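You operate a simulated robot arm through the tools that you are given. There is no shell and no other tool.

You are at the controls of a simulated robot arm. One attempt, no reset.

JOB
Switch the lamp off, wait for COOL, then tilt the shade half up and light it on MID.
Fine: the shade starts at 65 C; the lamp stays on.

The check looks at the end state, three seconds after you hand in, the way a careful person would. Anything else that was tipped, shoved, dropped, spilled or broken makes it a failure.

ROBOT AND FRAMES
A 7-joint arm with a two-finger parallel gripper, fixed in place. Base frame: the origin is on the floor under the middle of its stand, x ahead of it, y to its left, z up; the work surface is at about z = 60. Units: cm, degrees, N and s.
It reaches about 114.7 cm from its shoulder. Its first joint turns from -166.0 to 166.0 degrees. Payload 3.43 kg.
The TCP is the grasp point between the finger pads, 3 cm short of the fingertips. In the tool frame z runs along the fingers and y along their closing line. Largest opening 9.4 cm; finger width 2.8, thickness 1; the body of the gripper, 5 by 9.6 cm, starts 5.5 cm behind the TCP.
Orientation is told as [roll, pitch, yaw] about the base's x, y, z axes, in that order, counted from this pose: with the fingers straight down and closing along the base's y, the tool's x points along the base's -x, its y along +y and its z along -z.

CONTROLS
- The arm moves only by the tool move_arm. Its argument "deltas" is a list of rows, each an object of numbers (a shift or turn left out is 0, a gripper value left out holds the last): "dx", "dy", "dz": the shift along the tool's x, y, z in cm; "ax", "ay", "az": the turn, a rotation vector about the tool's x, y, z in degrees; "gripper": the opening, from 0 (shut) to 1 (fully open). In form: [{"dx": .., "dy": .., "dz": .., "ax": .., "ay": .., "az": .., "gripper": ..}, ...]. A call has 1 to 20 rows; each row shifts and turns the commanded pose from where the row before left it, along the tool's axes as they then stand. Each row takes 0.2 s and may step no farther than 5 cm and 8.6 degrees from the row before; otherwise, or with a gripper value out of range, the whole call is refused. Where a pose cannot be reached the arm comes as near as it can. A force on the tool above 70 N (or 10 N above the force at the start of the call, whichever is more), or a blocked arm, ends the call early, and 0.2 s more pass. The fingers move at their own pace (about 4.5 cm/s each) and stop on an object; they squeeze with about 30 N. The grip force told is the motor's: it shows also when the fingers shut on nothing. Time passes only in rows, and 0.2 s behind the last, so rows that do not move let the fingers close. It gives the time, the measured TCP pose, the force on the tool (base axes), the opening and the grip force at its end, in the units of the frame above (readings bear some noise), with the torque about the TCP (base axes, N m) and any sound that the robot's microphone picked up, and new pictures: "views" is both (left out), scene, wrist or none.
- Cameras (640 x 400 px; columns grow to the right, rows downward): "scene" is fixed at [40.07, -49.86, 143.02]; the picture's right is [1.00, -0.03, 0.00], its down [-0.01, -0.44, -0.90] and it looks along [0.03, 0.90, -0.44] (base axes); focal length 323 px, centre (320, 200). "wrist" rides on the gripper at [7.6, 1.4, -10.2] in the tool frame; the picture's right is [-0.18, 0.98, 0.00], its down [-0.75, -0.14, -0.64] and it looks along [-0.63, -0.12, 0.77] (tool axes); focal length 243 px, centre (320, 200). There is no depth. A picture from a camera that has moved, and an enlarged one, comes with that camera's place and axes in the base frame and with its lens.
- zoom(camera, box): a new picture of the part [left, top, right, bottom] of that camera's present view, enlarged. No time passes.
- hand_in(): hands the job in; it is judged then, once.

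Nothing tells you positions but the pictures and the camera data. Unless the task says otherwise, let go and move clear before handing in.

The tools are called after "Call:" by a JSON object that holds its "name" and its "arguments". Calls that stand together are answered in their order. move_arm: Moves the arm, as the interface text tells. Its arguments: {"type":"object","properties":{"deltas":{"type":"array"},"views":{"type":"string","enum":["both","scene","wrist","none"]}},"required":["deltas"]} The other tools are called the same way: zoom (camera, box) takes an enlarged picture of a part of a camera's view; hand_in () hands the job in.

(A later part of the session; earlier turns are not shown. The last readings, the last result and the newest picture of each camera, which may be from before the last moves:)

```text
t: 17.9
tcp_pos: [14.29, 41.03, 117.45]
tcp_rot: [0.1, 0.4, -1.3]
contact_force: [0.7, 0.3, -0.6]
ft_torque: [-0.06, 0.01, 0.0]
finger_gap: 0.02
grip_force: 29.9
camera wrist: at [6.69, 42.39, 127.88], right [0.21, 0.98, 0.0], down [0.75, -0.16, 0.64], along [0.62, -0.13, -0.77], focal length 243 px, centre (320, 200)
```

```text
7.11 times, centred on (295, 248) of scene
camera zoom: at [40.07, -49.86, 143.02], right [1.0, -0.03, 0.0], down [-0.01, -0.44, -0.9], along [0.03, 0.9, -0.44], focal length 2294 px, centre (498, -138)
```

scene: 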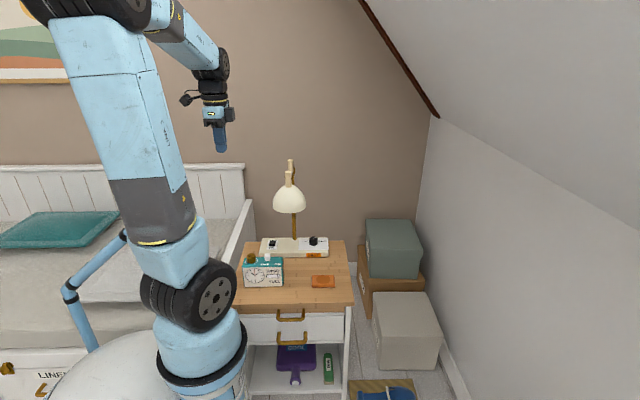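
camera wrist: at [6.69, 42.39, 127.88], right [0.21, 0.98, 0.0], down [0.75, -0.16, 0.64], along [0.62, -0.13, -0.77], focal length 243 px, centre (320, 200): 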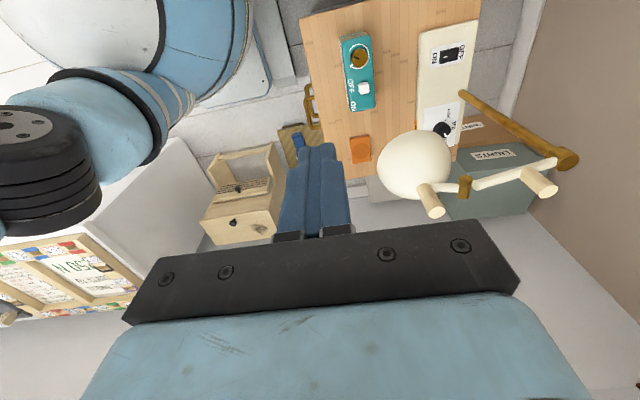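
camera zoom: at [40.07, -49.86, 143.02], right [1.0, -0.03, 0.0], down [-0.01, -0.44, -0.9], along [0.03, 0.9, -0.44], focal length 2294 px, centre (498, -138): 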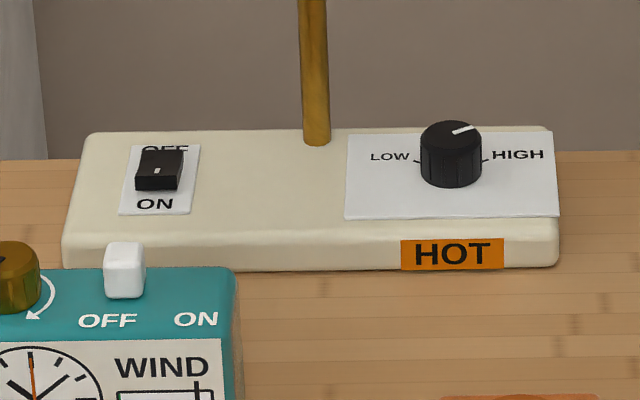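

Call:
{"name": "zoom", "arguments": {"camera": "wrist", "box": [425, 160, 525, 222]}}

Call:
{"name": "zoom", "arguments": {"camera": "wrist", "box": [420, 70, 600, 225]}}

Call:
{"name": "zoom", "arguments": {"camera": "scene", "box": [236, 250, 290, 292]}}

Call:
{"name": "zoom", "arguments": {"camera": "scene", "box": [230, 300, 360, 400]}}

```text
6.40 times, centred on (475, 191) of wrist
camera zoom: at [6.69, 42.39, 127.88], right [0.21, 0.98, 0.0], down [0.75, -0.16, 0.64], along [0.62, -0.13, -0.77], focal length 1553 px, centre (-672, 258)
```

zoom: 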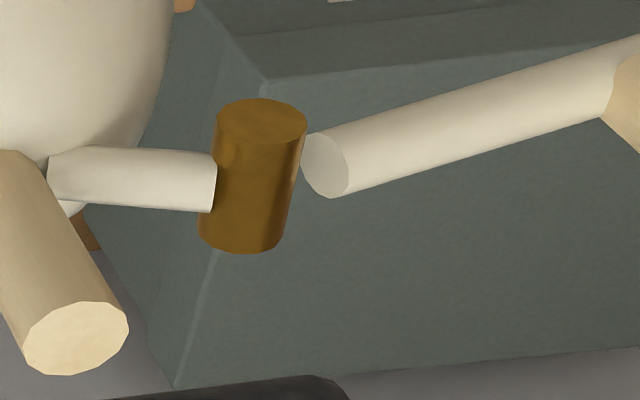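

```text
2.58 times, centred on (510, 148) of wrist
camera zoom: at [6.69, 42.39, 127.88], right [0.21, 0.98, 0.0], down [0.75, -0.16, 0.64], along [0.62, -0.13, -0.77], focal length 626 px, centre (-170, 336)
```

zoom: 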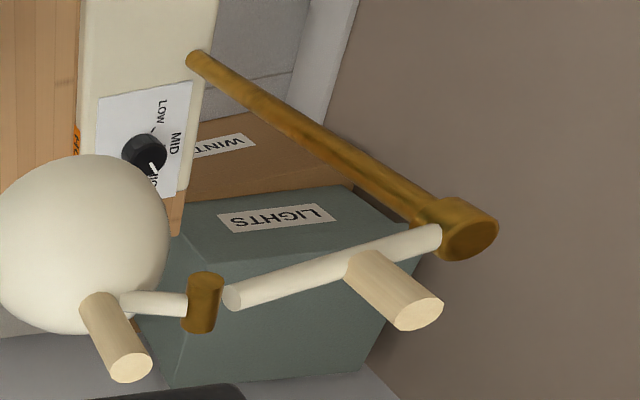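

```text
9.52 times, centred on (263, 271) of scene
camera zoom: at [40.07, -49.86, 143.02], right [1.0, -0.03, 0.0], down [-0.01, -0.44, -0.9], along [0.03, 0.9, -0.44], focal length 3072 px, centre (863, -476)
```

zoom: 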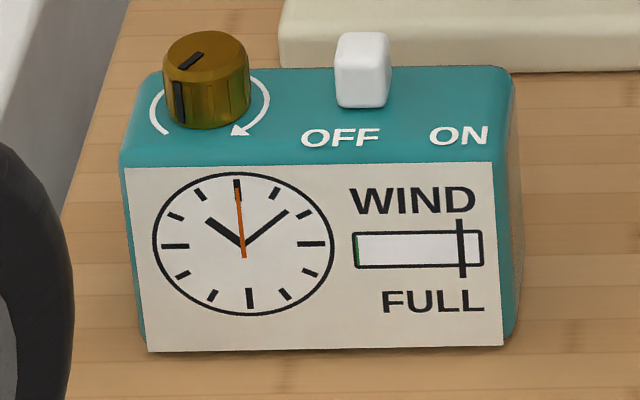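

```text
4.00 times, centred on (295, 350) of scene
camera zoom: at [40.07, -49.86, 143.02], right [1.0, -0.03, 0.0], down [-0.01, -0.44, -0.9], along [0.03, 0.9, -0.44], focal length 1290 px, centre (420, -400)
```

zoom: 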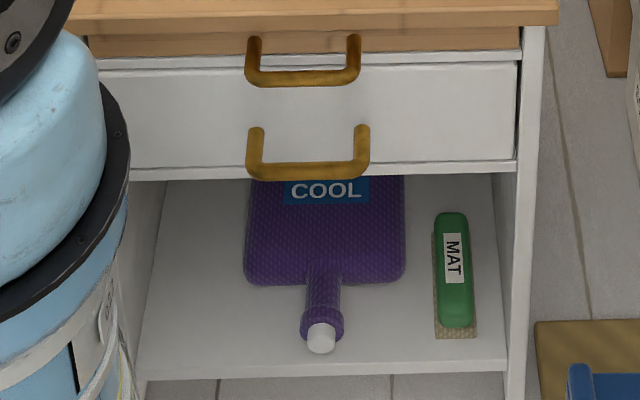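

Now the lamp's structure is clear: stem → cream arm (grip at y≈68) → brass pivot with axis along x near [32.4, 59, 98.7] → shade with its own wooden grip, upright at [32.4, 53.6], z 97–103. The "COOL" on the shelf is only a pack's label, so I'll watch the base window, which still says HOT; meanwhile I move to a spot in front of and above the shade's grip without touching.

Call:
{"name": "move_arm", "arguments": {"deltas": [{"dx": -3.6, "dy": 0.8, "az": -1.3}, {"dx": -3.6, "dy": 0.8}, {"dx": -3.6, "dy": 0.8}, {"dx": -3.6, "dy": 0.8}, {"dx": -3.6, "dy": 0.8, "dz": 1}, {}, {}, {}, {}, {}, {}, {}, {}, {}, {}, {}, {}, {}, {}, {}]}}

Call:
{"name": "zoom", "arguments": {"camera": "scene", "box": [250, 225, 340, 270]}}

```text
t: 22.1
tcp_pos: [32.41, 44.77, 116.61]
tcp_rot: [0.3, 0.2, 0.0]
contact_force: [0.4, -0.2, 0.1]
ft_torque: [0.0, 0.02, -0.04]
finger_gap: 0.0
grip_force: 29.2
camera wrist: at [24.84, 46.07, 127.01], right [0.18, 0.98, 0.0], down [0.76, -0.14, 0.64], along [0.63, -0.11, -0.77], focal length 243 px, centre (320, 200)
```

scene: 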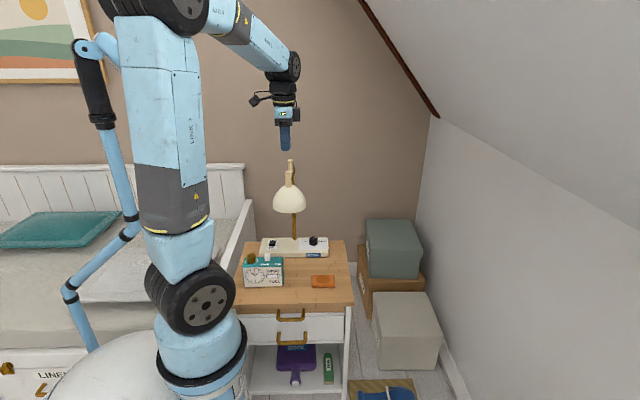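
wrist: 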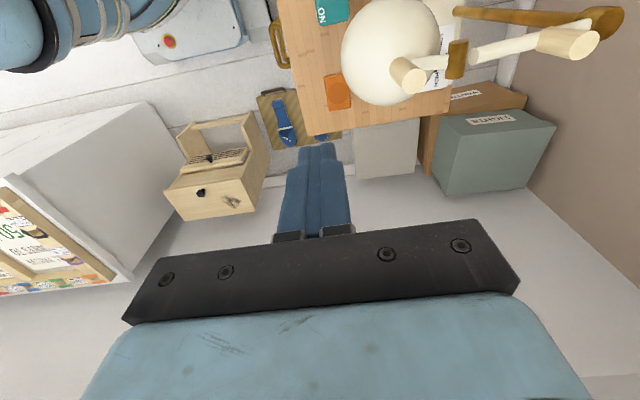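

```text
7.11 times, centred on (295, 248) of scene
camera zoom: at [40.07, -49.86, 143.02], right [1.0, -0.03, 0.0], down [-0.01, -0.44, -0.9], along [0.03, 0.9, -0.44], focal length 2294 px, centre (498, -138)
```

zoom: 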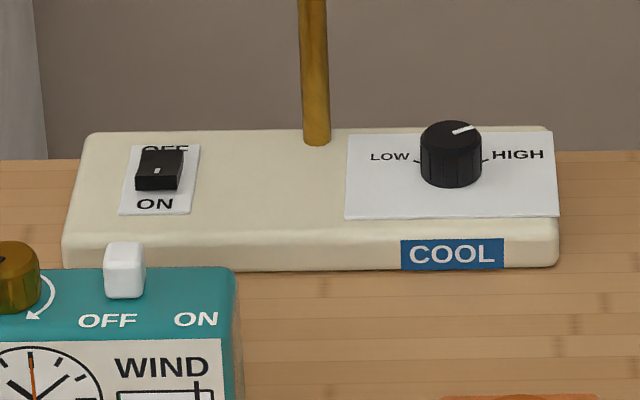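

The base window now reads COOL, so the shade may be handled. I'll zoom on the grip and pivot from here to refine their positions.

Call:
{"name": "zoom", "arguments": {"camera": "wrist", "box": [330, 10, 490, 110]}}

Call:
{"name": "zoom", "arguments": {"camera": "wrist", "box": [440, 0, 640, 110]}}

Call:
{"name": "zoom", "arguments": {"camera": "scene", "box": [255, 110, 335, 220]}}

```text
4.00 times, centred on (410, 60) of wrist
camera zoom: at [24.84, 46.07, 127.01], right [0.18, 0.98, 0.0], down [0.76, -0.14, 0.64], along [0.63, -0.11, -0.77], focal length 970 px, centre (-40, 760)
```

zoom: 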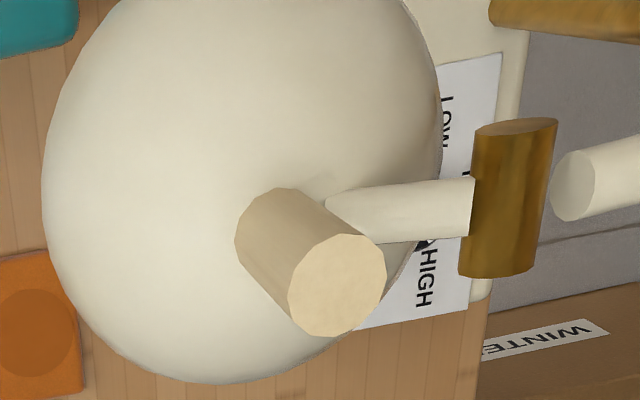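

```text
3.20 times, centred on (540, 55) of wrist
camera zoom: at [24.84, 46.07, 127.01], right [0.18, 0.98, 0.0], down [0.76, -0.14, 0.64], along [0.63, -0.11, -0.77], focal length 776 px, centre (-384, 664)
```

zoom: 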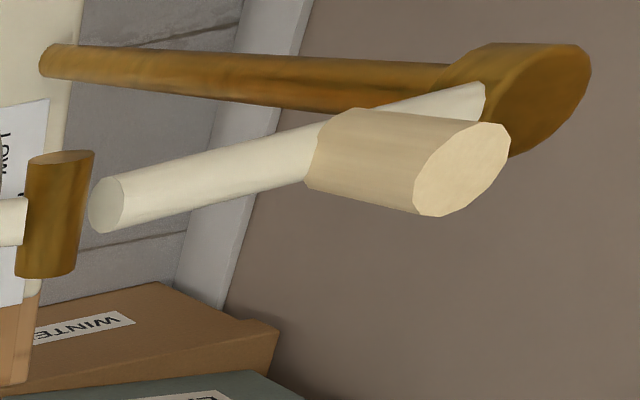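

```text
3.64 times, centred on (295, 165) of scene
camera zoom: at [40.07, -49.86, 143.02], right [1.0, -0.03, 0.0], down [-0.01, -0.44, -0.9], along [0.03, 0.9, -0.44], focal length 1173 px, centre (411, 327)
```

zoom: 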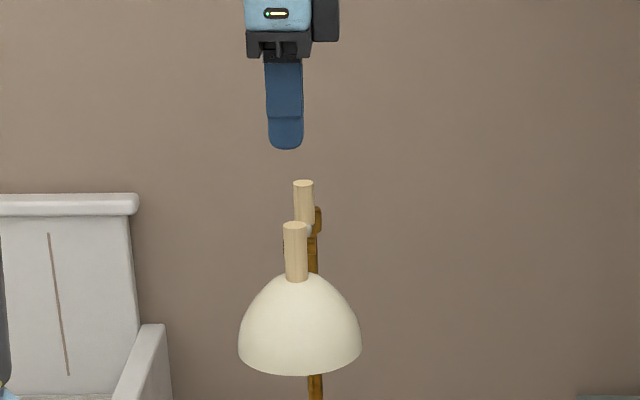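

The window reads COOL, so I can go on. I'll grip the shade's wooden handle with the fingers closing along x, so the turning happens about the pivot axis with little net push on the lamp; first I yaw the tool 90° up here, clear of everything.

Call:
{"name": "move_arm", "arguments": {"deltas": [{"az": -8.2, "gripper": 0.5}, {"az": -8.2}, {"az": -8.2}, {"az": -8.2}, {"az": -8.2}, {"az": -8.2}, {"az": -8.2}, {"az": -8.2}, {"az": -8.2}, {"az": -8.2}, {"az": -8}, {}]}}

```text
t: 24.7
tcp_pos: [32.21, 45.0, 116.45]
tcp_rot: [0.3, -0.2, 90.1]
contact_force: [-0.2, 0.5, -0.5]
ft_torque: [0.0, 0.03, 0.0]
finger_gap: 4.7
grip_force: 0.1
camera wrist: at [30.91, 37.22, 126.89], right [-0.98, 0.18, 0.01], down [0.14, 0.75, 0.64], along [0.11, 0.63, -0.76], focal length 243 px, centre (320, 200)
```

scene: 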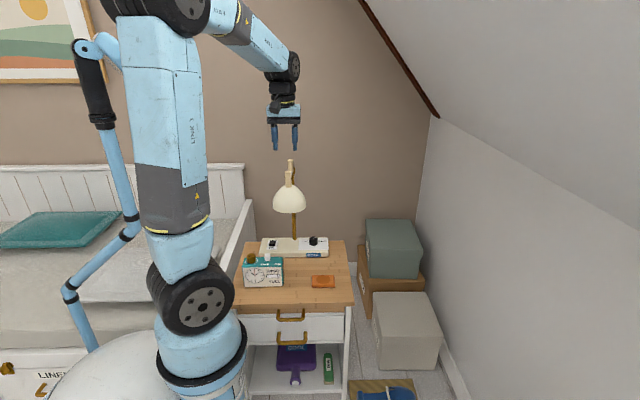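
wrist: 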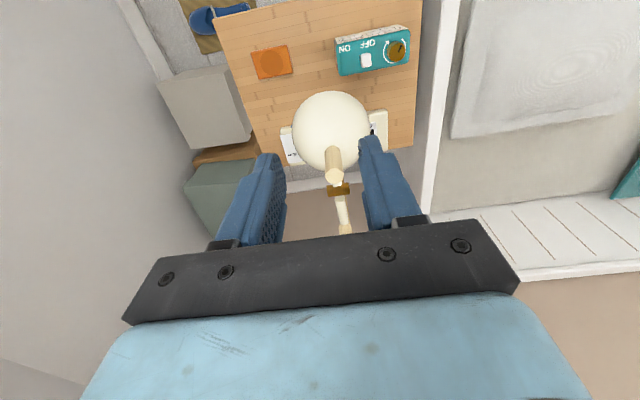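

Yaw 90° reached cleanly. Now I lean the tool 25° so the fingers point down-and-forward, and move to a stand-off behind the handle.

Call:
{"name": "move_arm", "arguments": {"deltas": [{"ay": -8.33}, {"ay": -8.33}, {"ay": -8.34}, {"dx": -0.75, "dz": 3.47}, {"dx": -0.75, "dz": 3.47}, {}]}}

Call:
{"name": "zoom", "arguments": {"camera": "wrist", "box": [240, 40, 420, 230]}}

Call:
{"name": "zoom", "arguments": {"camera": "scene", "box": [255, 110, 335, 220]}}

```text
t: 26.1
tcp_pos: [31.88, 49.3, 110.77]
tcp_rot: [0.4, -25.3, 89.9]
contact_force: [-0.3, -0.6, -0.3]
ft_torque: [-0.02, -0.02, 0.0]
finger_gap: 4.69
grip_force: 0.1
camera wrist: at [30.56, 37.85, 116.96], right [-0.98, 0.17, 0.08], down [0.15, 0.41, 0.9], along [0.12, 0.9, -0.43], focal length 243 px, centre (320, 200)
```

scene: 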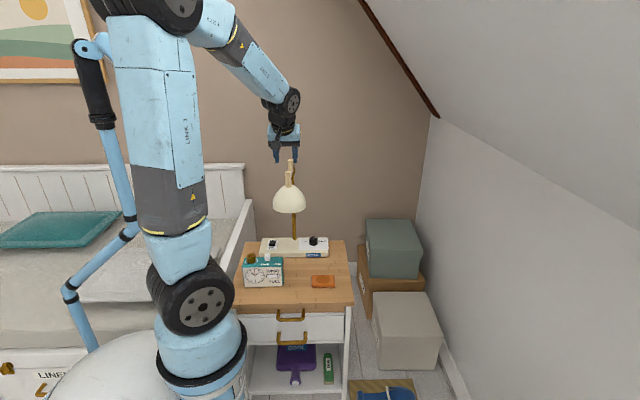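
wrist: 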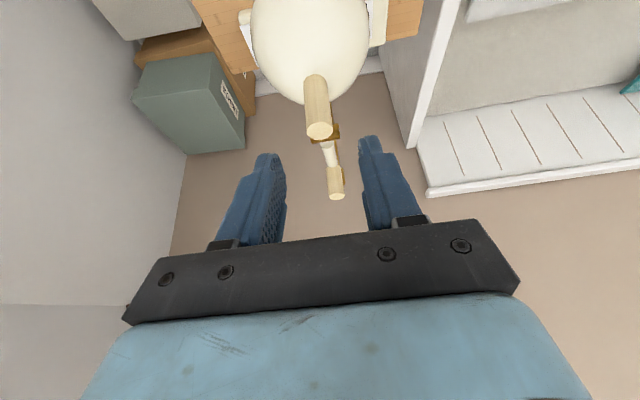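

```text
2.11 times, centred on (330, 135) of wrist
camera zoom: at [30.56, 37.85, 116.96], right [-0.98, 0.17, 0.08], down [0.15, 0.41, 0.9], along [0.12, 0.9, -0.43], focal length 511 px, centre (299, 337)
```

zoom: 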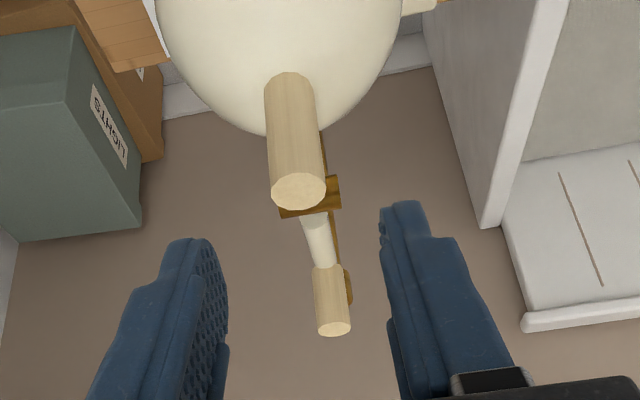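

```text
3.64 times, centred on (295, 165) of scene
camera zoom: at [40.07, -49.86, 143.02], right [1.0, -0.03, 0.0], down [-0.01, -0.44, -0.9], along [0.03, 0.9, -0.44], focal length 1173 px, centre (411, 327)
```

zoom: 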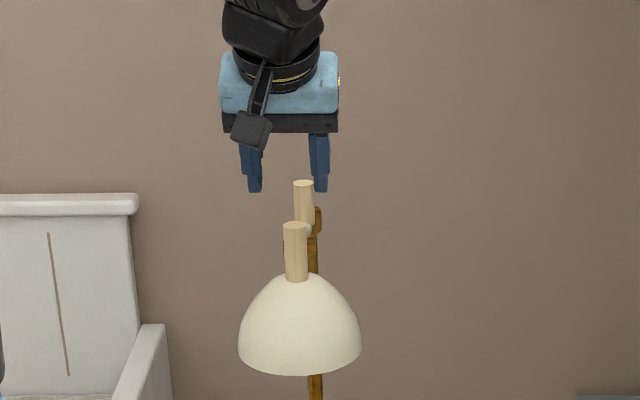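

The handle top sits at about [32.25, 53.7, 103.1], centred between the fingers after a 0.4 cm shift. I approach along the finger direction, stopping short to check.

Call:
{"name": "move_arm", "arguments": {"deltas": [{"dy": -0.37, "dz": 2.5}, {"dz": 2.5}, {"dz": 2.0}, {}]}}

Call:
{"name": "zoom", "arguments": {"camera": "wrist", "box": [240, 40, 420, 230]}}

Call:
{"name": "zoom", "arguments": {"camera": "scene", "box": [265, 130, 325, 215]}}

```text
t: 27.1
tcp_pos: [32.41, 52.27, 104.47]
tcp_rot: [0.4, -25.2, 89.9]
contact_force: [0.2, -0.2, -0.5]
ft_torque: [0.07, 0.02, 0.0]
finger_gap: 4.7
grip_force: 0.0
camera wrist: at [31.01, 40.84, 110.64], right [-0.98, 0.17, 0.08], down [0.14, 0.41, 0.9], along [0.12, 0.9, -0.43], focal length 243 px, centre (320, 200)
```

scene: 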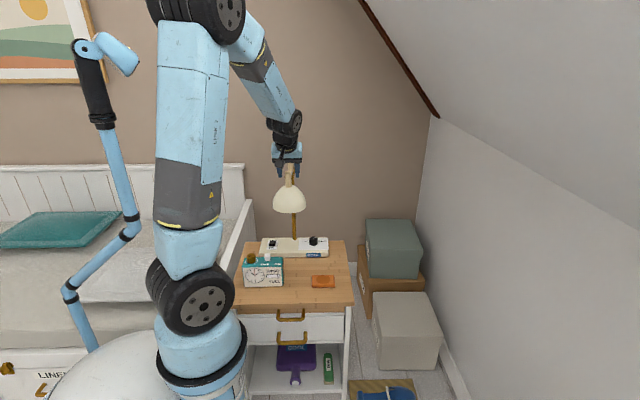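
wrist: 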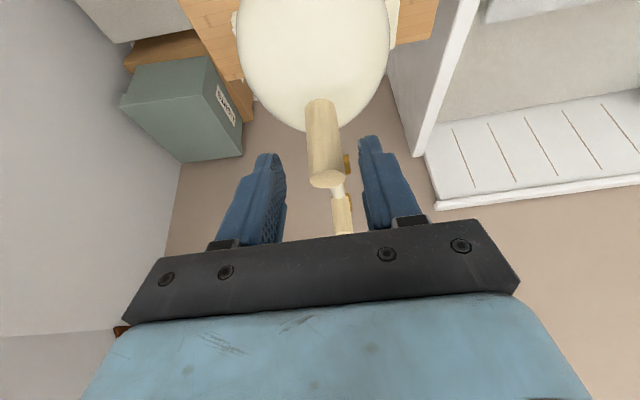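

```text
2.11 times, centred on (330, 135) of wrist
camera zoom: at [31.01, 40.84, 110.64], right [-0.98, 0.17, 0.08], down [0.14, 0.41, 0.9], along [0.12, 0.9, -0.43], focal length 511 px, centre (299, 337)
```

zoom: 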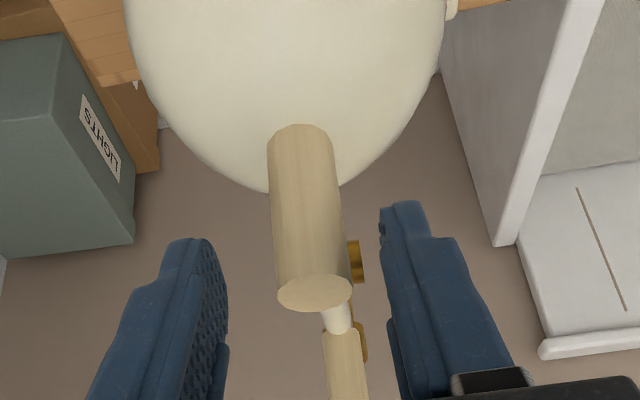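

```text
4.71 times, centred on (295, 172) of scene
camera zoom: at [40.07, -49.86, 143.02], right [1.0, -0.03, 0.0], down [-0.01, -0.44, -0.9], along [0.03, 0.9, -0.44], focal length 1518 px, centre (438, 329)
```

zoom: 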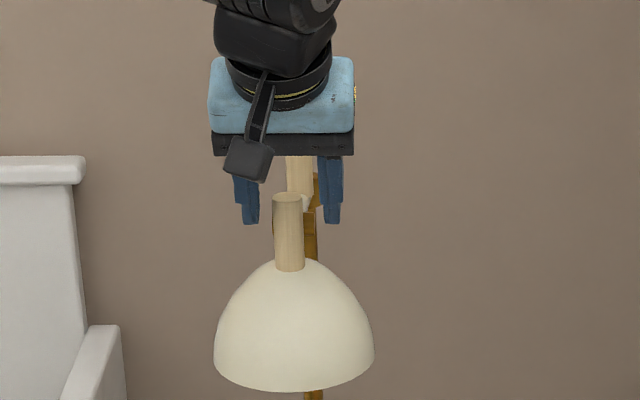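

Call:
{"name": "move_arm", "arguments": {"deltas": [{"dy": 0.28, "dx": -0.1, "dz": 1.6}, {"dz": 1.5}, {}]}}

Call:
{"name": "zoom", "arguments": {"camera": "wrist", "box": [240, 40, 420, 230]}}

Call:
{"name": "zoom", "arguments": {"camera": "scene", "box": [265, 130, 325, 215]}}

```text
t: 27.9
tcp_pos: [32.24, 53.72, 101.86]
tcp_rot: [0.2, -25.2, 89.9]
contact_force: [-0.6, -0.5, 0.9]
ft_torque: [0.02, 0.03, 0.04]
finger_gap: 4.66
grip_force: 0.0
camera wrist: at [30.86, 42.26, 107.95], right [-0.98, 0.17, 0.08], down [0.15, 0.41, 0.9], along [0.12, 0.9, -0.43], focal length 243 px, centre (320, 200)
```

scene: 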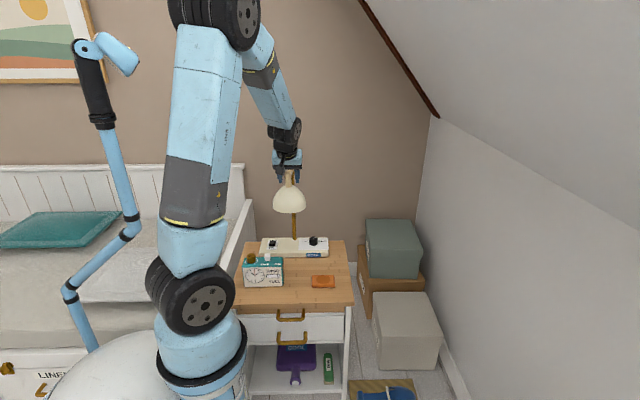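
wrist: 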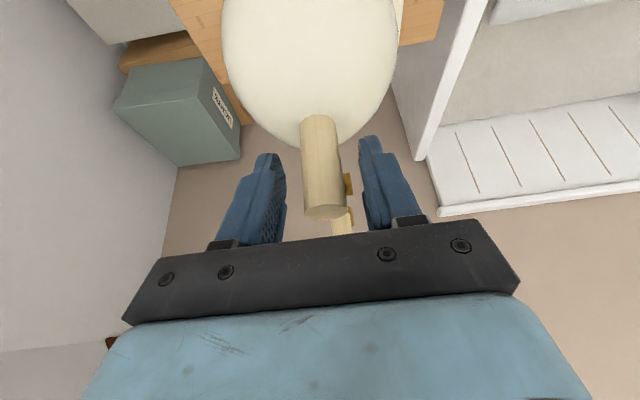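

```text
2.11 times, centred on (330, 135) of wrist
camera zoom: at [30.86, 42.26, 107.95], right [-0.98, 0.17, 0.08], down [0.15, 0.41, 0.9], along [0.12, 0.9, -0.43], focal length 511 px, centre (299, 337)
```

zoom: 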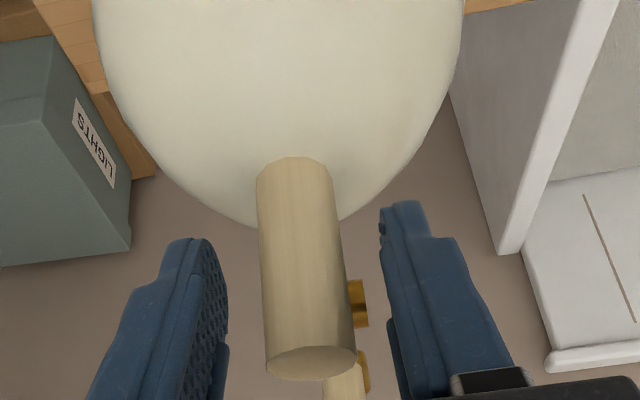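

```text
4.71 times, centred on (295, 172) of scene
camera zoom: at [40.07, -49.86, 143.02], right [1.0, -0.03, 0.0], down [-0.01, -0.44, -0.9], along [0.03, 0.9, -0.44], focal length 1518 px, centre (438, 329)
```

zoom: 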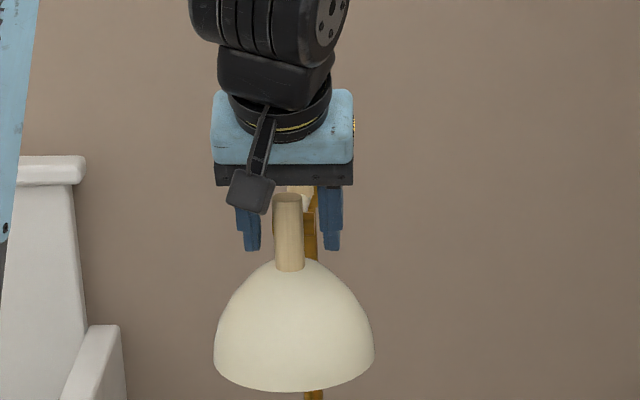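

The handle is between the fingers; I'll centre by 0.15 cm and close gently.

Call:
{"name": "move_arm", "arguments": {"deltas": [{"dy": 0.15}, {"gripper": 0.3}, {}, {"gripper": 0.25}, {}, {"gripper": 0.0}, {}, {}]}}

Call:
{"name": "zoom", "arguments": {"camera": "wrist", "box": [240, 40, 420, 230]}}

Call:
{"name": "zoom", "arguments": {"camera": "scene", "box": [265, 130, 325, 215]}}

```text
t: 29.7
tcp_pos: [32.05, 53.85, 101.77]
tcp_rot: [0.3, -25.3, 89.9]
contact_force: [-0.7, 10.1, 3.1]
ft_torque: [-0.04, -0.24, 0.01]
finger_gap: 2.22
grip_force: 45.1
camera wrist: at [30.7, 42.35, 107.95], right [-0.98, 0.17, 0.08], down [0.14, 0.41, 0.9], along [0.12, 0.9, -0.42], focal length 243 px, centre (320, 200)
```

scene: 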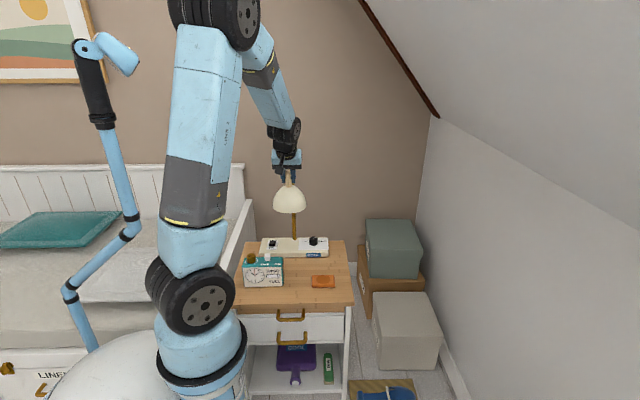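
wrist: 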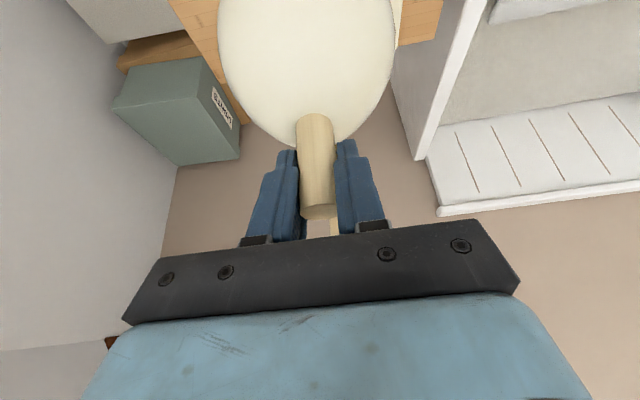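

```text
2.11 times, centred on (330, 135) of wrist
camera zoom: at [30.7, 42.35, 107.95], right [-0.98, 0.17, 0.08], down [0.14, 0.41, 0.9], along [0.12, 0.9, -0.42], focal length 511 px, centre (299, 337)
```

zoom: 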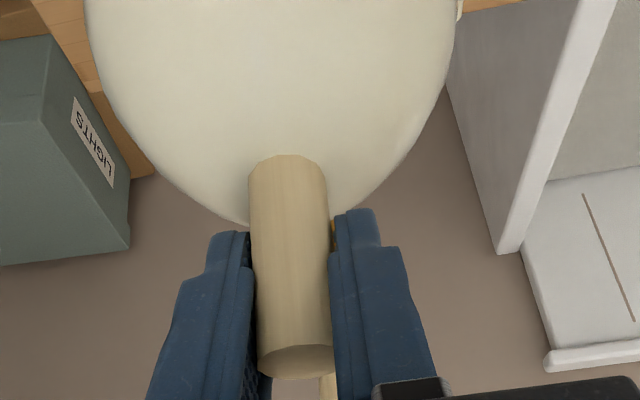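

```text
4.71 times, centred on (295, 172) of scene
camera zoom: at [40.07, -49.86, 143.02], right [1.0, -0.03, 0.0], down [-0.01, -0.44, -0.9], along [0.03, 0.9, -0.44], focal length 1518 px, centre (438, 329)
```

zoom: 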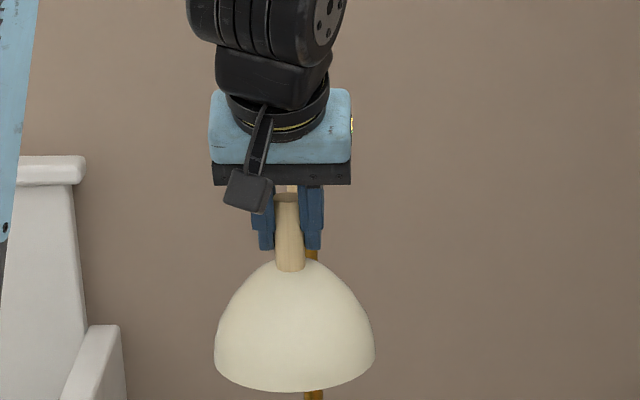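

I have the handle (gap 2.2 cm). There's a 10 N sideways preload, so I'll relieve that by a tiny shift before starting the arc about the pivot.

Call:
{"name": "move_arm", "arguments": {"deltas": [{"dx": -0.12, "dz": 0.055}, {}], "views": "none"}}

```text
t: 30.3
tcp_pos: [32.01, 53.77, 101.8]
tcp_rot: [0.2, -25.2, 89.9]
contact_force: [0.0, 0.6, 9.2]
ft_torque: [0.18, -0.32, 0.01]
finger_gap: 2.2
grip_force: 44.9
```

Call:
{"name": "move_arm", "arguments": {"deltas": [{"dx": -0.267, "dz": -0.173, "ay": 3}, {"dx": -0.267, "dz": -0.173, "ay": 3}], "views": "wrist"}}

```text
t: 30.9
tcp_pos: [32.19, 54.07, 102.33]
tcp_rot: [0.3, -19.1, 90.0]
contact_force: [0.0, -8.3, 3.6]
ft_torque: [0.12, -0.49, 0.14]
finger_gap: 2.19
grip_force: 45.0
camera wrist: at [30.77, 43.38, 109.63], right [-0.98, 0.17, 0.06], down [0.14, 0.5, 0.85], along [0.11, 0.85, -0.52], focal length 243 px, centre (320, 200)
```

wrist: 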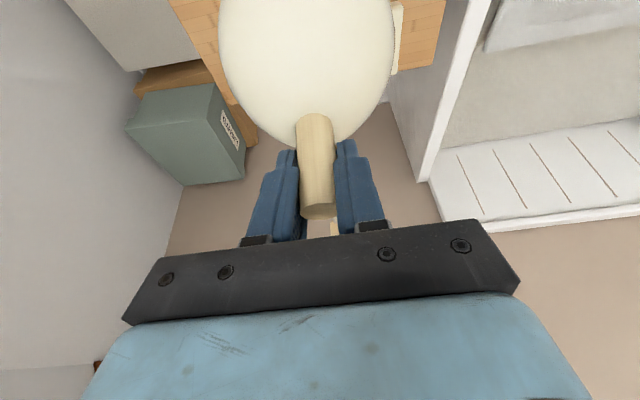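

The shade is turning with the grip; I'll trim the arc a little (the pivot is slightly higher than I assumed) and continue.

Call:
{"name": "move_arm", "arguments": {"deltas": [{"dx": 0.066, "dz": -0.054}, {"dx": -0.239, "dz": -0.186, "ay": 3}, {"dx": -0.239, "dz": -0.186, "ay": 3}, {"dx": -0.239, "dz": -0.186, "ay": 3}], "views": "wrist"}}

```text
t: 31.9
tcp_pos: [32.16, 54.61, 102.93]
tcp_rot: [0.3, -10.1, 89.9]
contact_force: [-1.6, 0.0, -5.6]
ft_torque: [-0.19, -0.34, 0.12]
finger_gap: 2.19
grip_force: 45.3
camera wrist: at [30.81, 45.21, 111.92], right [-0.98, 0.18, 0.04], down [0.14, 0.63, 0.76], along [0.11, 0.76, -0.64], focal length 243 px, centre (320, 200)
```

wrist: 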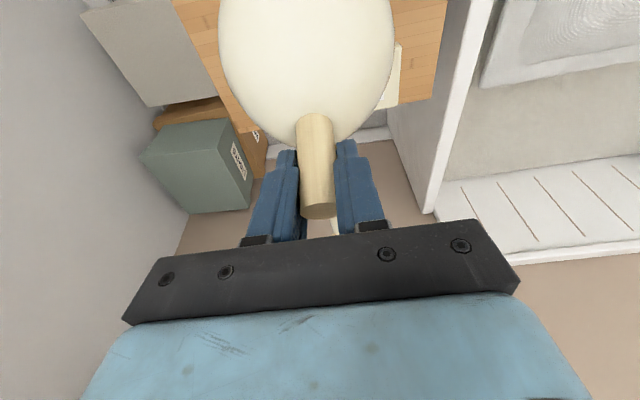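

Call:
{"name": "zoom", "arguments": {"camera": "wrist", "box": [240, 40, 420, 230]}}

Call:
{"name": "zoom", "arguments": {"camera": "scene", "box": [265, 130, 325, 215]}}

```text
2.11 times, centred on (330, 135) of wrist
camera zoom: at [30.81, 45.21, 111.92], right [-0.98, 0.18, 0.04], down [0.14, 0.63, 0.76], along [0.11, 0.76, -0.64], focal length 511 px, centre (299, 337)
```

zoom: 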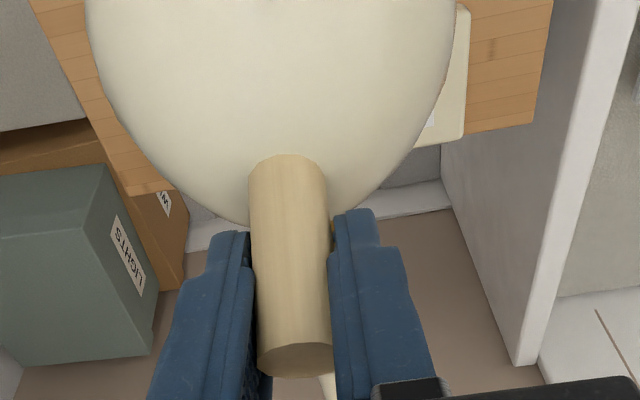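

```text
4.71 times, centred on (295, 172) of scene
camera zoom: at [40.07, -49.86, 143.02], right [1.0, -0.03, 0.0], down [-0.01, -0.44, -0.9], along [0.03, 0.9, -0.44], focal length 1518 px, centre (438, 329)
```

zoom: 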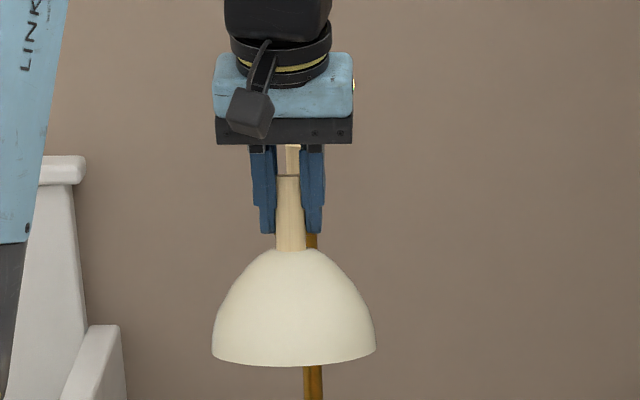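

No slip in the grip: the shade is following the tool exactly and has tilted about 15°. I continue with a refined pivot.

Call:
{"name": "move_arm", "arguments": {"deltas": [{"dx": 0.009, "dz": 0.049}, {"dx": -0.232, "dz": -0.16, "ay": 3}, {"dx": -0.232, "dz": -0.16, "ay": 3}, {"dx": -0.232, "dz": -0.16, "ay": 3}], "views": "scene"}}

```text
t: 32.9
tcp_pos: [32.09, 55.28, 103.68]
tcp_rot: [0.2, -1.3, 90.0]
contact_force: [0.7, 1.6, 0.8]
ft_torque: [0.16, -0.26, -0.09]
finger_gap: 2.19
grip_force: 45.1
```

scene: 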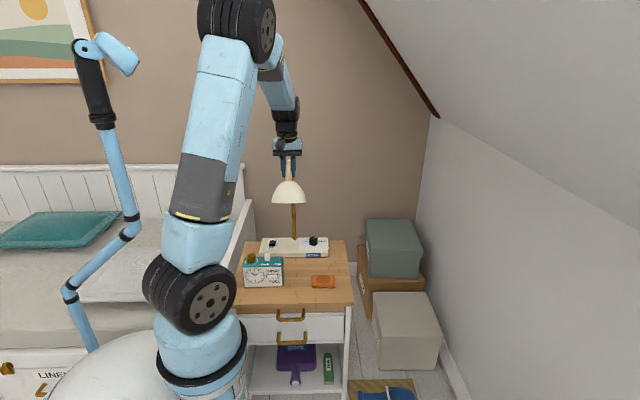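

Forces are nearly nil at 24° of tilt, and the fitted pivot agrees with what I saw (≈[59.0, 99.1]). I continue toward 45° and will feel for any stop.

Call:
{"name": "move_arm", "arguments": {"deltas": [{"dx": -0.247, "dz": -0.182, "ay": 3}, {"dx": -0.247, "dz": -0.182, "ay": 3}, {"dx": -0.247, "dz": -0.182, "ay": 3}, {"dx": -0.247, "dz": -0.182, "ay": 3}], "views": "both"}}

```text
t: 33.9
tcp_pos: [32.03, 56.34, 104.21]
tcp_rot: [0.2, 10.7, 90.1]
contact_force: [-1.6, 1.9, 14.4]
ft_torque: [0.75, -0.29, 0.32]
finger_gap: 2.19
grip_force: 45.4
camera wrist: at [30.7, 50.55, 115.87], right [-0.98, 0.18, -0.03], down [0.14, 0.86, 0.49], along [0.11, 0.48, -0.87], focal length 243 px, centre (320, 200)
```

scene: 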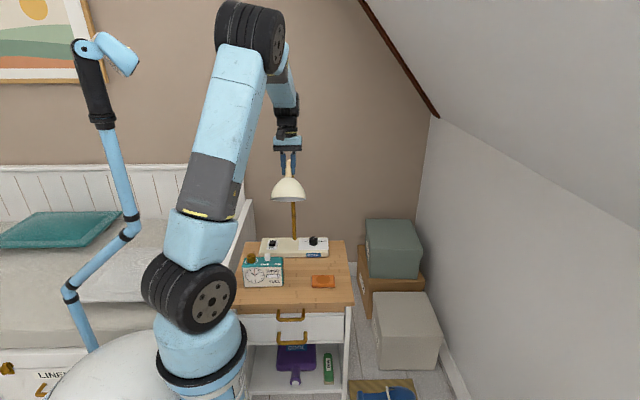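
wrist: 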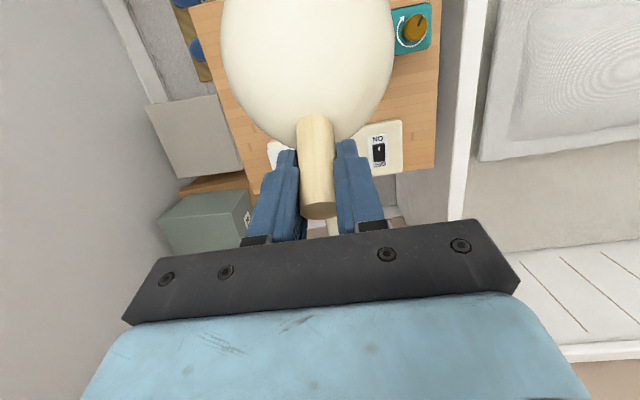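

Torque rose to 0.75 N·m here, so I'll pause, relieve the vertical mismatch and see whether it's a stop or only misalignment.

Call:
{"name": "move_arm", "arguments": {"deltas": [{"dx": 0.03, "dz": -0.13}, {}], "views": "none"}}

Call:
{"name": "zoom", "arguments": {"camera": "wrist", "box": [240, 40, 420, 230]}}

Call:
{"name": "zoom", "arguments": {"camera": "scene", "box": [250, 140, 340, 270]}}

```text
t: 34.5
tcp_pos: [32.13, 56.32, 104.26]
tcp_rot: [0.3, 10.9, 90.2]
contact_force: [-4.4, 4.9, -5.9]
ft_torque: [0.33, -0.73, 0.75]
finger_gap: 2.2
grip_force: 45.1
```

```text
2.11 times, centred on (330, 135) of wrist
camera zoom: at [30.76, 50.57, 115.88], right [-0.98, 0.18, -0.03], down [0.14, 0.86, 0.49], along [0.11, 0.48, -0.87], focal length 511 px, centre (299, 337)
```

zoom: 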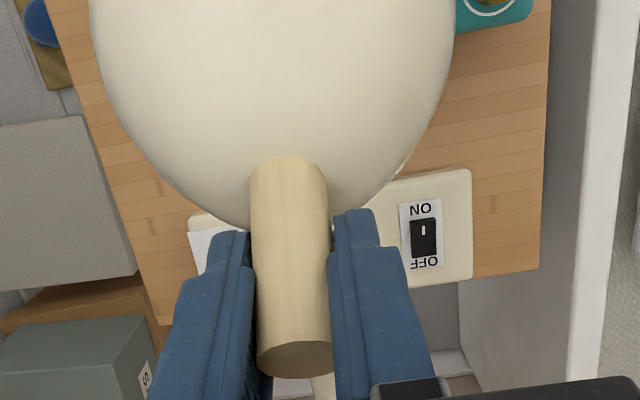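

```text
3.08 times, centred on (295, 205) of scene
camera zoom: at [40.07, -49.86, 143.02], right [1.0, -0.03, 0.0], down [-0.01, -0.44, -0.9], along [0.03, 0.9, -0.44], focal length 993 px, centre (397, 185)
```

zoom: 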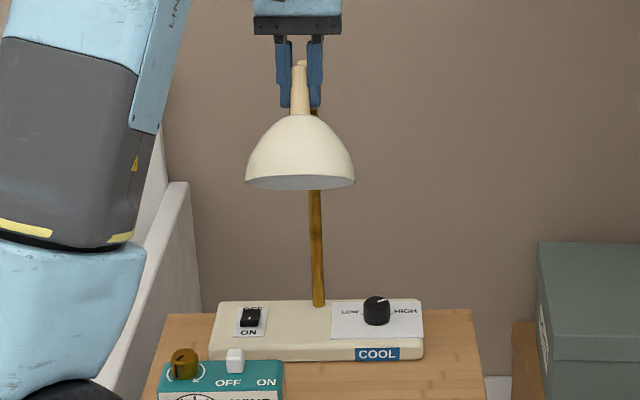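

Call:
{"name": "zoom", "arguments": {"camera": "scene", "box": [250, 225, 340, 270]}}

Call:
{"name": "zoom", "arguments": {"camera": "scene", "box": [262, 150, 322, 220]}}

```text
7.11 times, centred on (295, 248) of scene
camera zoom: at [40.07, -49.86, 143.02], right [1.0, -0.03, 0.0], down [-0.01, -0.44, -0.9], along [0.03, 0.9, -0.44], focal length 2294 px, centre (498, -138)
```

zoom: 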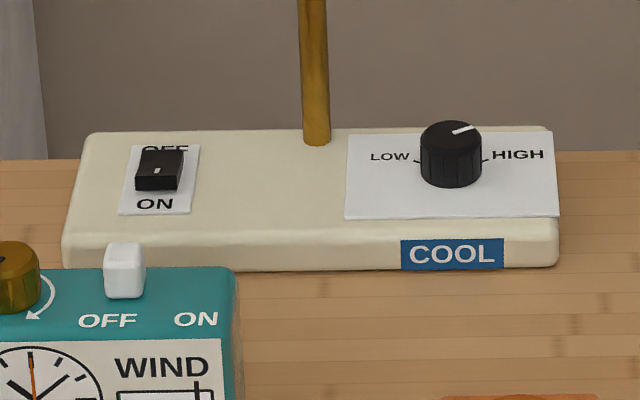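

```text
5.71 times, centred on (292, 185) of scene
camera zoom: at [40.07, -49.86, 143.02], right [1.0, -0.03, 0.0], down [-0.01, -0.44, -0.9], along [0.03, 0.9, -0.44], focal length 1843 px, centre (480, 286)
```

zoom: 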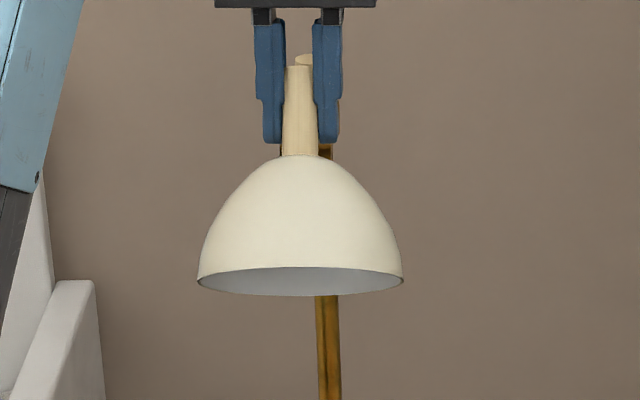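

The base hasn't moved and the shade has tilted about 35°, with only friction resisting. I ease the small twist and go on in small steps.

Call:
{"name": "move_arm", "arguments": {"deltas": [{"dy": 0.04, "dz": 0.04, "ax": 0.4, "az": -0.3}, {"dx": -0.246, "dz": -0.167, "ay": 3}, {"dx": -0.246, "dz": -0.167, "ay": 3}], "views": "none"}}

```text
t: 35.3
tcp_pos: [32.06, 56.87, 104.55]
tcp_rot: [-0.1, 16.9, 90.4]
contact_force: [1.6, 0.6, -8.5]
ft_torque: [-0.09, 0.23, -0.31]
finger_gap: 2.15
grip_force: 44.4
```

Call:
{"name": "move_arm", "arguments": {"deltas": [{"dz": 0.06, "ax": -0.1, "az": 0.1}, {"dx": -0.24, "dz": -0.15, "ay": 3}], "views": "both"}}

Call:
{"name": "zoom", "arguments": {"camera": "scene", "box": [262, 150, 322, 220]}}

Call:
{"name": "zoom", "arguments": {"camera": "wrist", "box": [240, 40, 420, 230]}}

```text
t: 35.9
tcp_pos: [32.09, 57.05, 104.54]
tcp_rot: [-0.1, 19.8, 90.3]
contact_force: [0.7, -2.0, 1.7]
ft_torque: [-0.04, 0.35, -0.2]
finger_gap: 2.16
grip_force: 45.1
camera wrist: at [30.72, 53.24, 116.96], right [-0.98, 0.17, -0.06], down [0.14, 0.93, 0.35], along [0.12, 0.33, -0.94], focal length 243 px, centre (320, 200)
```

scene: 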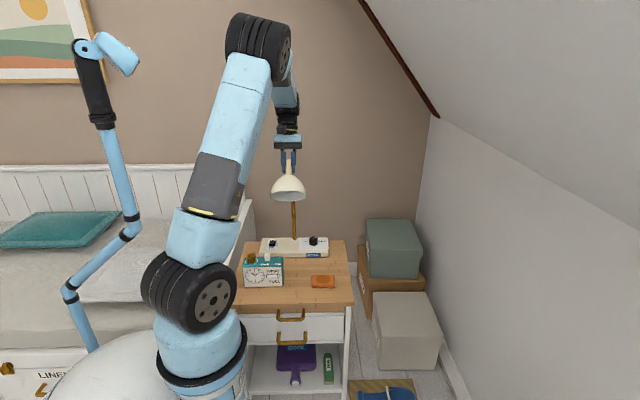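
wrist: 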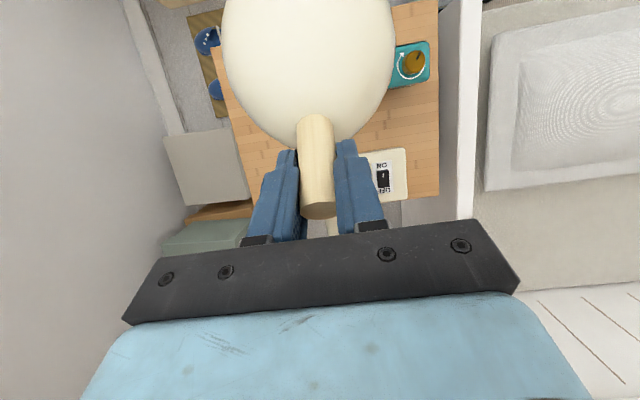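

```text
5.71 times, centred on (292, 185) of scene
camera zoom: at [40.07, -49.86, 143.02], right [1.0, -0.03, 0.0], down [-0.01, -0.44, -0.9], along [0.03, 0.9, -0.44], focal length 1843 px, centre (480, 286)
```

zoom: 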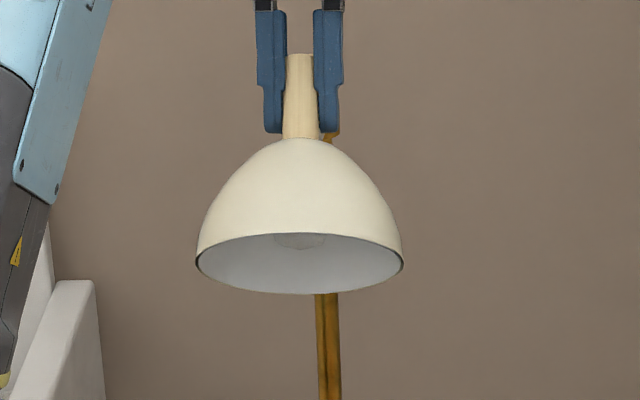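

```text
2.11 times, centred on (330, 135) of wrist
camera zoom: at [30.72, 53.24, 116.96], right [-0.98, 0.17, -0.06], down [0.14, 0.93, 0.35], along [0.12, 0.33, -0.94], focal length 511 px, centre (299, 337)
```

zoom: 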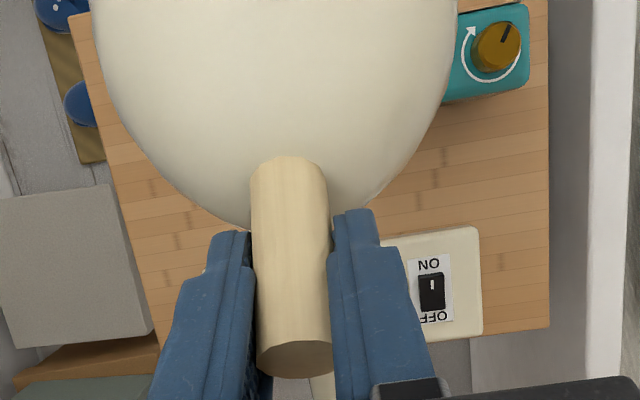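

The shade is at 45° now, measured both from the tool angle and from the rim ellipse. To be sure what "half" means I'll feel a bit further for an upper stop, in small watched steps.

Call:
{"name": "move_arm", "arguments": {"deltas": [{"dx": -0.235, "dz": -0.163, "ay": 3}, {"dx": -0.235, "dz": -0.163, "ay": 3}], "views": "none"}}

```text
t: 36.5
tcp_pos: [31.98, 57.81, 104.79]
tcp_rot: [0.1, 25.7, 90.3]
contact_force: [2.5, 12.3, 4.1]
ft_torque: [0.77, 0.23, -0.23]
finger_gap: 2.18
grip_force: 45.6
```

Call:
{"name": "move_arm", "arguments": {"deltas": [{"dx": -0.09, "dz": -0.04}, {"dx": -0.25, "dz": -0.17, "ay": 3}, {"dx": -0.25, "dz": -0.17, "ay": 3}], "views": "none"}}

```text
t: 37.3
tcp_pos: [32.03, 58.27, 104.83]
tcp_rot: [0.0, 31.9, 90.3]
contact_force: [0.3, 2.2, 16.4]
ft_torque: [0.18, 0.27, -0.1]
finger_gap: 2.18
grip_force: 44.8
```

Call:
{"name": "move_arm", "arguments": {"deltas": [{"dx": 0.053, "dz": -0.085}, {"dx": -0.244, "dz": -0.173, "ay": 3}, {"dx": -0.244, "dz": -0.173, "ay": 3}], "views": "both"}}

Call:
{"name": "zoom", "arguments": {"camera": "scene", "box": [262, 150, 322, 220]}}

```text
t: 38.1
tcp_pos: [32.06, 58.86, 104.97]
tcp_rot: [0.0, 38.0, 90.3]
contact_force: [-1.4, -3.7, 7.1]
ft_torque: [0.99, -0.02, 0.09]
finger_gap: 2.18
grip_force: 45.2
camera wrist: at [30.71, 58.97, 117.8], right [-0.98, 0.14, -0.11], down [0.14, 0.99, 0.04], along [0.12, 0.03, -0.99], focal length 243 px, centre (320, 200)
```

scene: 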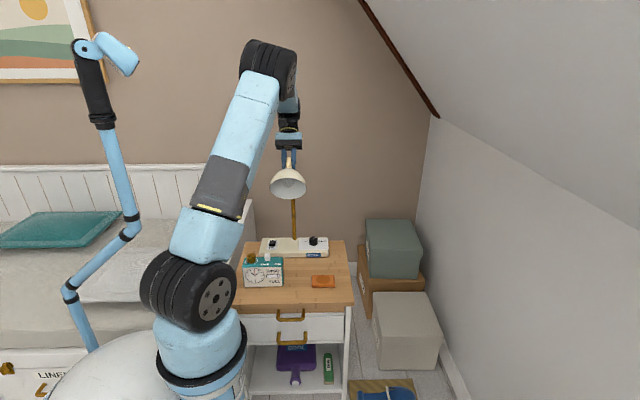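
wrist: 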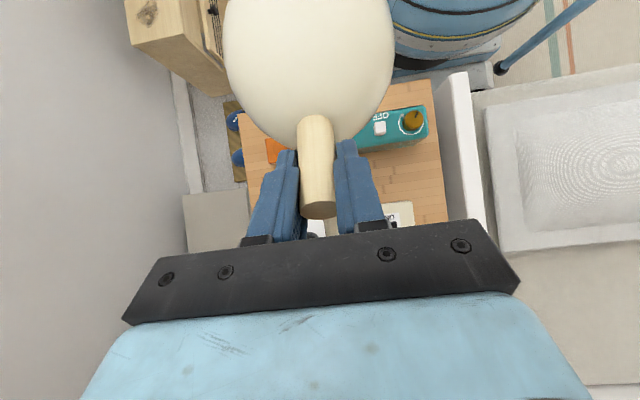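

```text
5.71 times, centred on (292, 185) of scene
camera zoom: at [40.07, -49.86, 143.02], right [1.0, -0.03, 0.0], down [-0.01, -0.44, -0.9], along [0.03, 0.9, -0.44], focal length 1843 px, centre (480, 286)
```

zoom: 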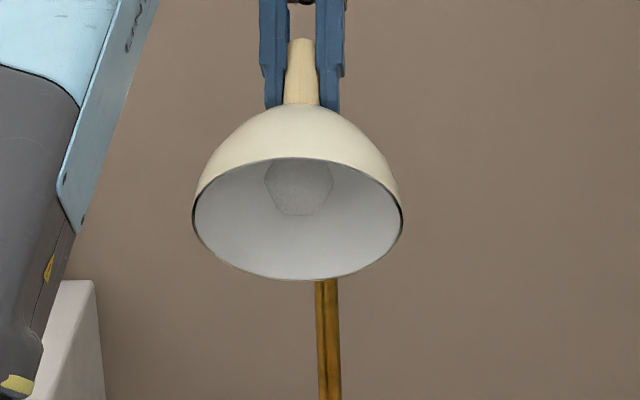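

The net torque about the pivot jumped to about 1.2 N·m near 62°, which looks like the upper stop. I'll back off 3° to confirm.

Call:
{"name": "move_arm", "arguments": {"deltas": [{"dx": 0.244, "dz": 0.173, "ay": -3}, {}], "views": "none"}}

```text
t: 38.7
tcp_pos: [32.08, 58.56, 105.01]
tcp_rot: [0.0, 34.7, 90.3]
contact_force: [0.4, -0.3, 11.0]
ft_torque: [-0.06, -0.04, -0.05]
finger_gap: 2.16
grip_force: 45.1
```

Call:
{"name": "move_arm", "arguments": {"deltas": [{"dx": 0.05, "dz": -0.06}, {"dx": -0.122, "dz": -0.087, "ay": 1.5}, {}], "views": "none"}}

Call:
{"name": "move_arm", "arguments": {"deltas": [{"dx": -0.122, "dz": -0.087, "ay": 1.5}, {}], "views": "none"}}

```text
t: 39.5
tcp_pos: [32.07, 58.61, 104.87]
tcp_rot: [0.1, 36.4, 90.3]
contact_force: [-1.1, -5.6, -12.6]
ft_torque: [-0.52, -0.04, 0.23]
finger_gap: 2.15
grip_force: 45.2
```

```text
t: 40.1
tcp_pos: [32.26, 58.75, 104.93]
tcp_rot: [0.2, 37.9, 90.3]
contact_force: [-1.5, -13.5, -27.4]
ft_torque: [0.01, -0.09, 0.21]
finger_gap: 2.17
grip_force: 44.8
```

Resistance rises sharply again past about 61°, while 57–60° was free. So the shade travels roughly 0–60° and half up is about 30°. I'll relieve the load and bring the shade back along the arc, checking forces.

Call:
{"name": "move_arm", "arguments": {"deltas": [{"dx": -0.03, "dz": 0.2}, {"dx": 0.235, "dz": 0.186, "ay": -3}, {}], "views": "wrist"}}

Call:
{"name": "zoom", "arguments": {"camera": "wrist", "box": [240, 40, 420, 230]}}

```text
t: 40.9
tcp_pos: [32.11, 58.51, 104.86]
tcp_rot: [0.0, 34.7, 90.3]
contact_force: [0.1, 0.6, -2.3]
ft_torque: [-0.08, -0.03, 0.05]
finger_gap: 2.15
grip_force: 45.1
camera wrist: at [30.73, 57.94, 117.8], right [-0.98, 0.15, -0.11], down [0.14, 0.99, 0.1], along [0.12, 0.08, -0.99], focal length 243 px, centre (320, 200)
```

wrist: 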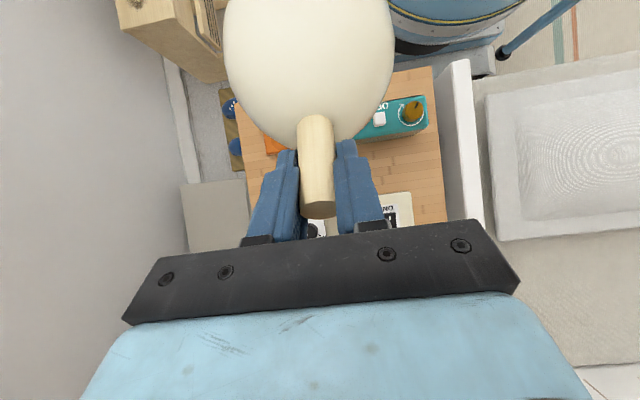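

```text
2.11 times, centred on (330, 135) of wrist
camera zoom: at [30.73, 57.94, 117.8], right [-0.98, 0.15, -0.11], down [0.14, 0.99, 0.1], along [0.12, 0.08, -0.99], focal length 511 px, centre (299, 337)
```

zoom: 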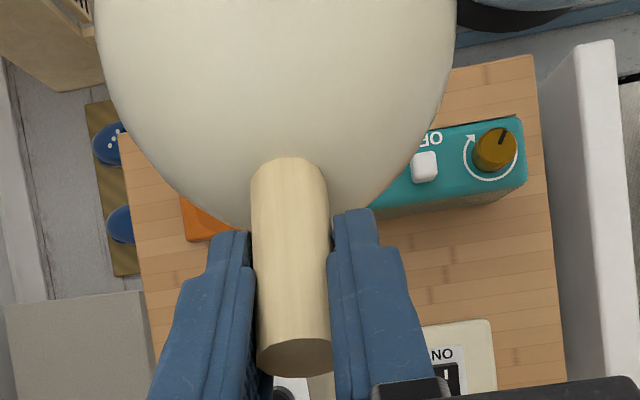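

At 60° the grip is unloaded, giving me a clean pivot fit (≈[58.7, 99.3]). I rotate back along it toward ~31°.

Call:
{"name": "move_arm", "arguments": {"deltas": [{"dx": 0.23, "dz": 0.18, "ay": -3}, {"dx": 0.23, "dz": 0.18, "ay": -3}, {"dx": 0.23, "dz": 0.18, "ay": -3}, {"dx": 0.23, "dz": 0.18, "ay": -3}], "views": "none"}}

```text
t: 41.9
tcp_pos: [32.06, 57.34, 104.62]
tcp_rot: [0.0, 22.6, 90.3]
contact_force: [3.8, 2.8, 2.7]
ft_torque: [0.29, 0.21, -0.52]
finger_gap: 2.16
grip_force: 44.7
```

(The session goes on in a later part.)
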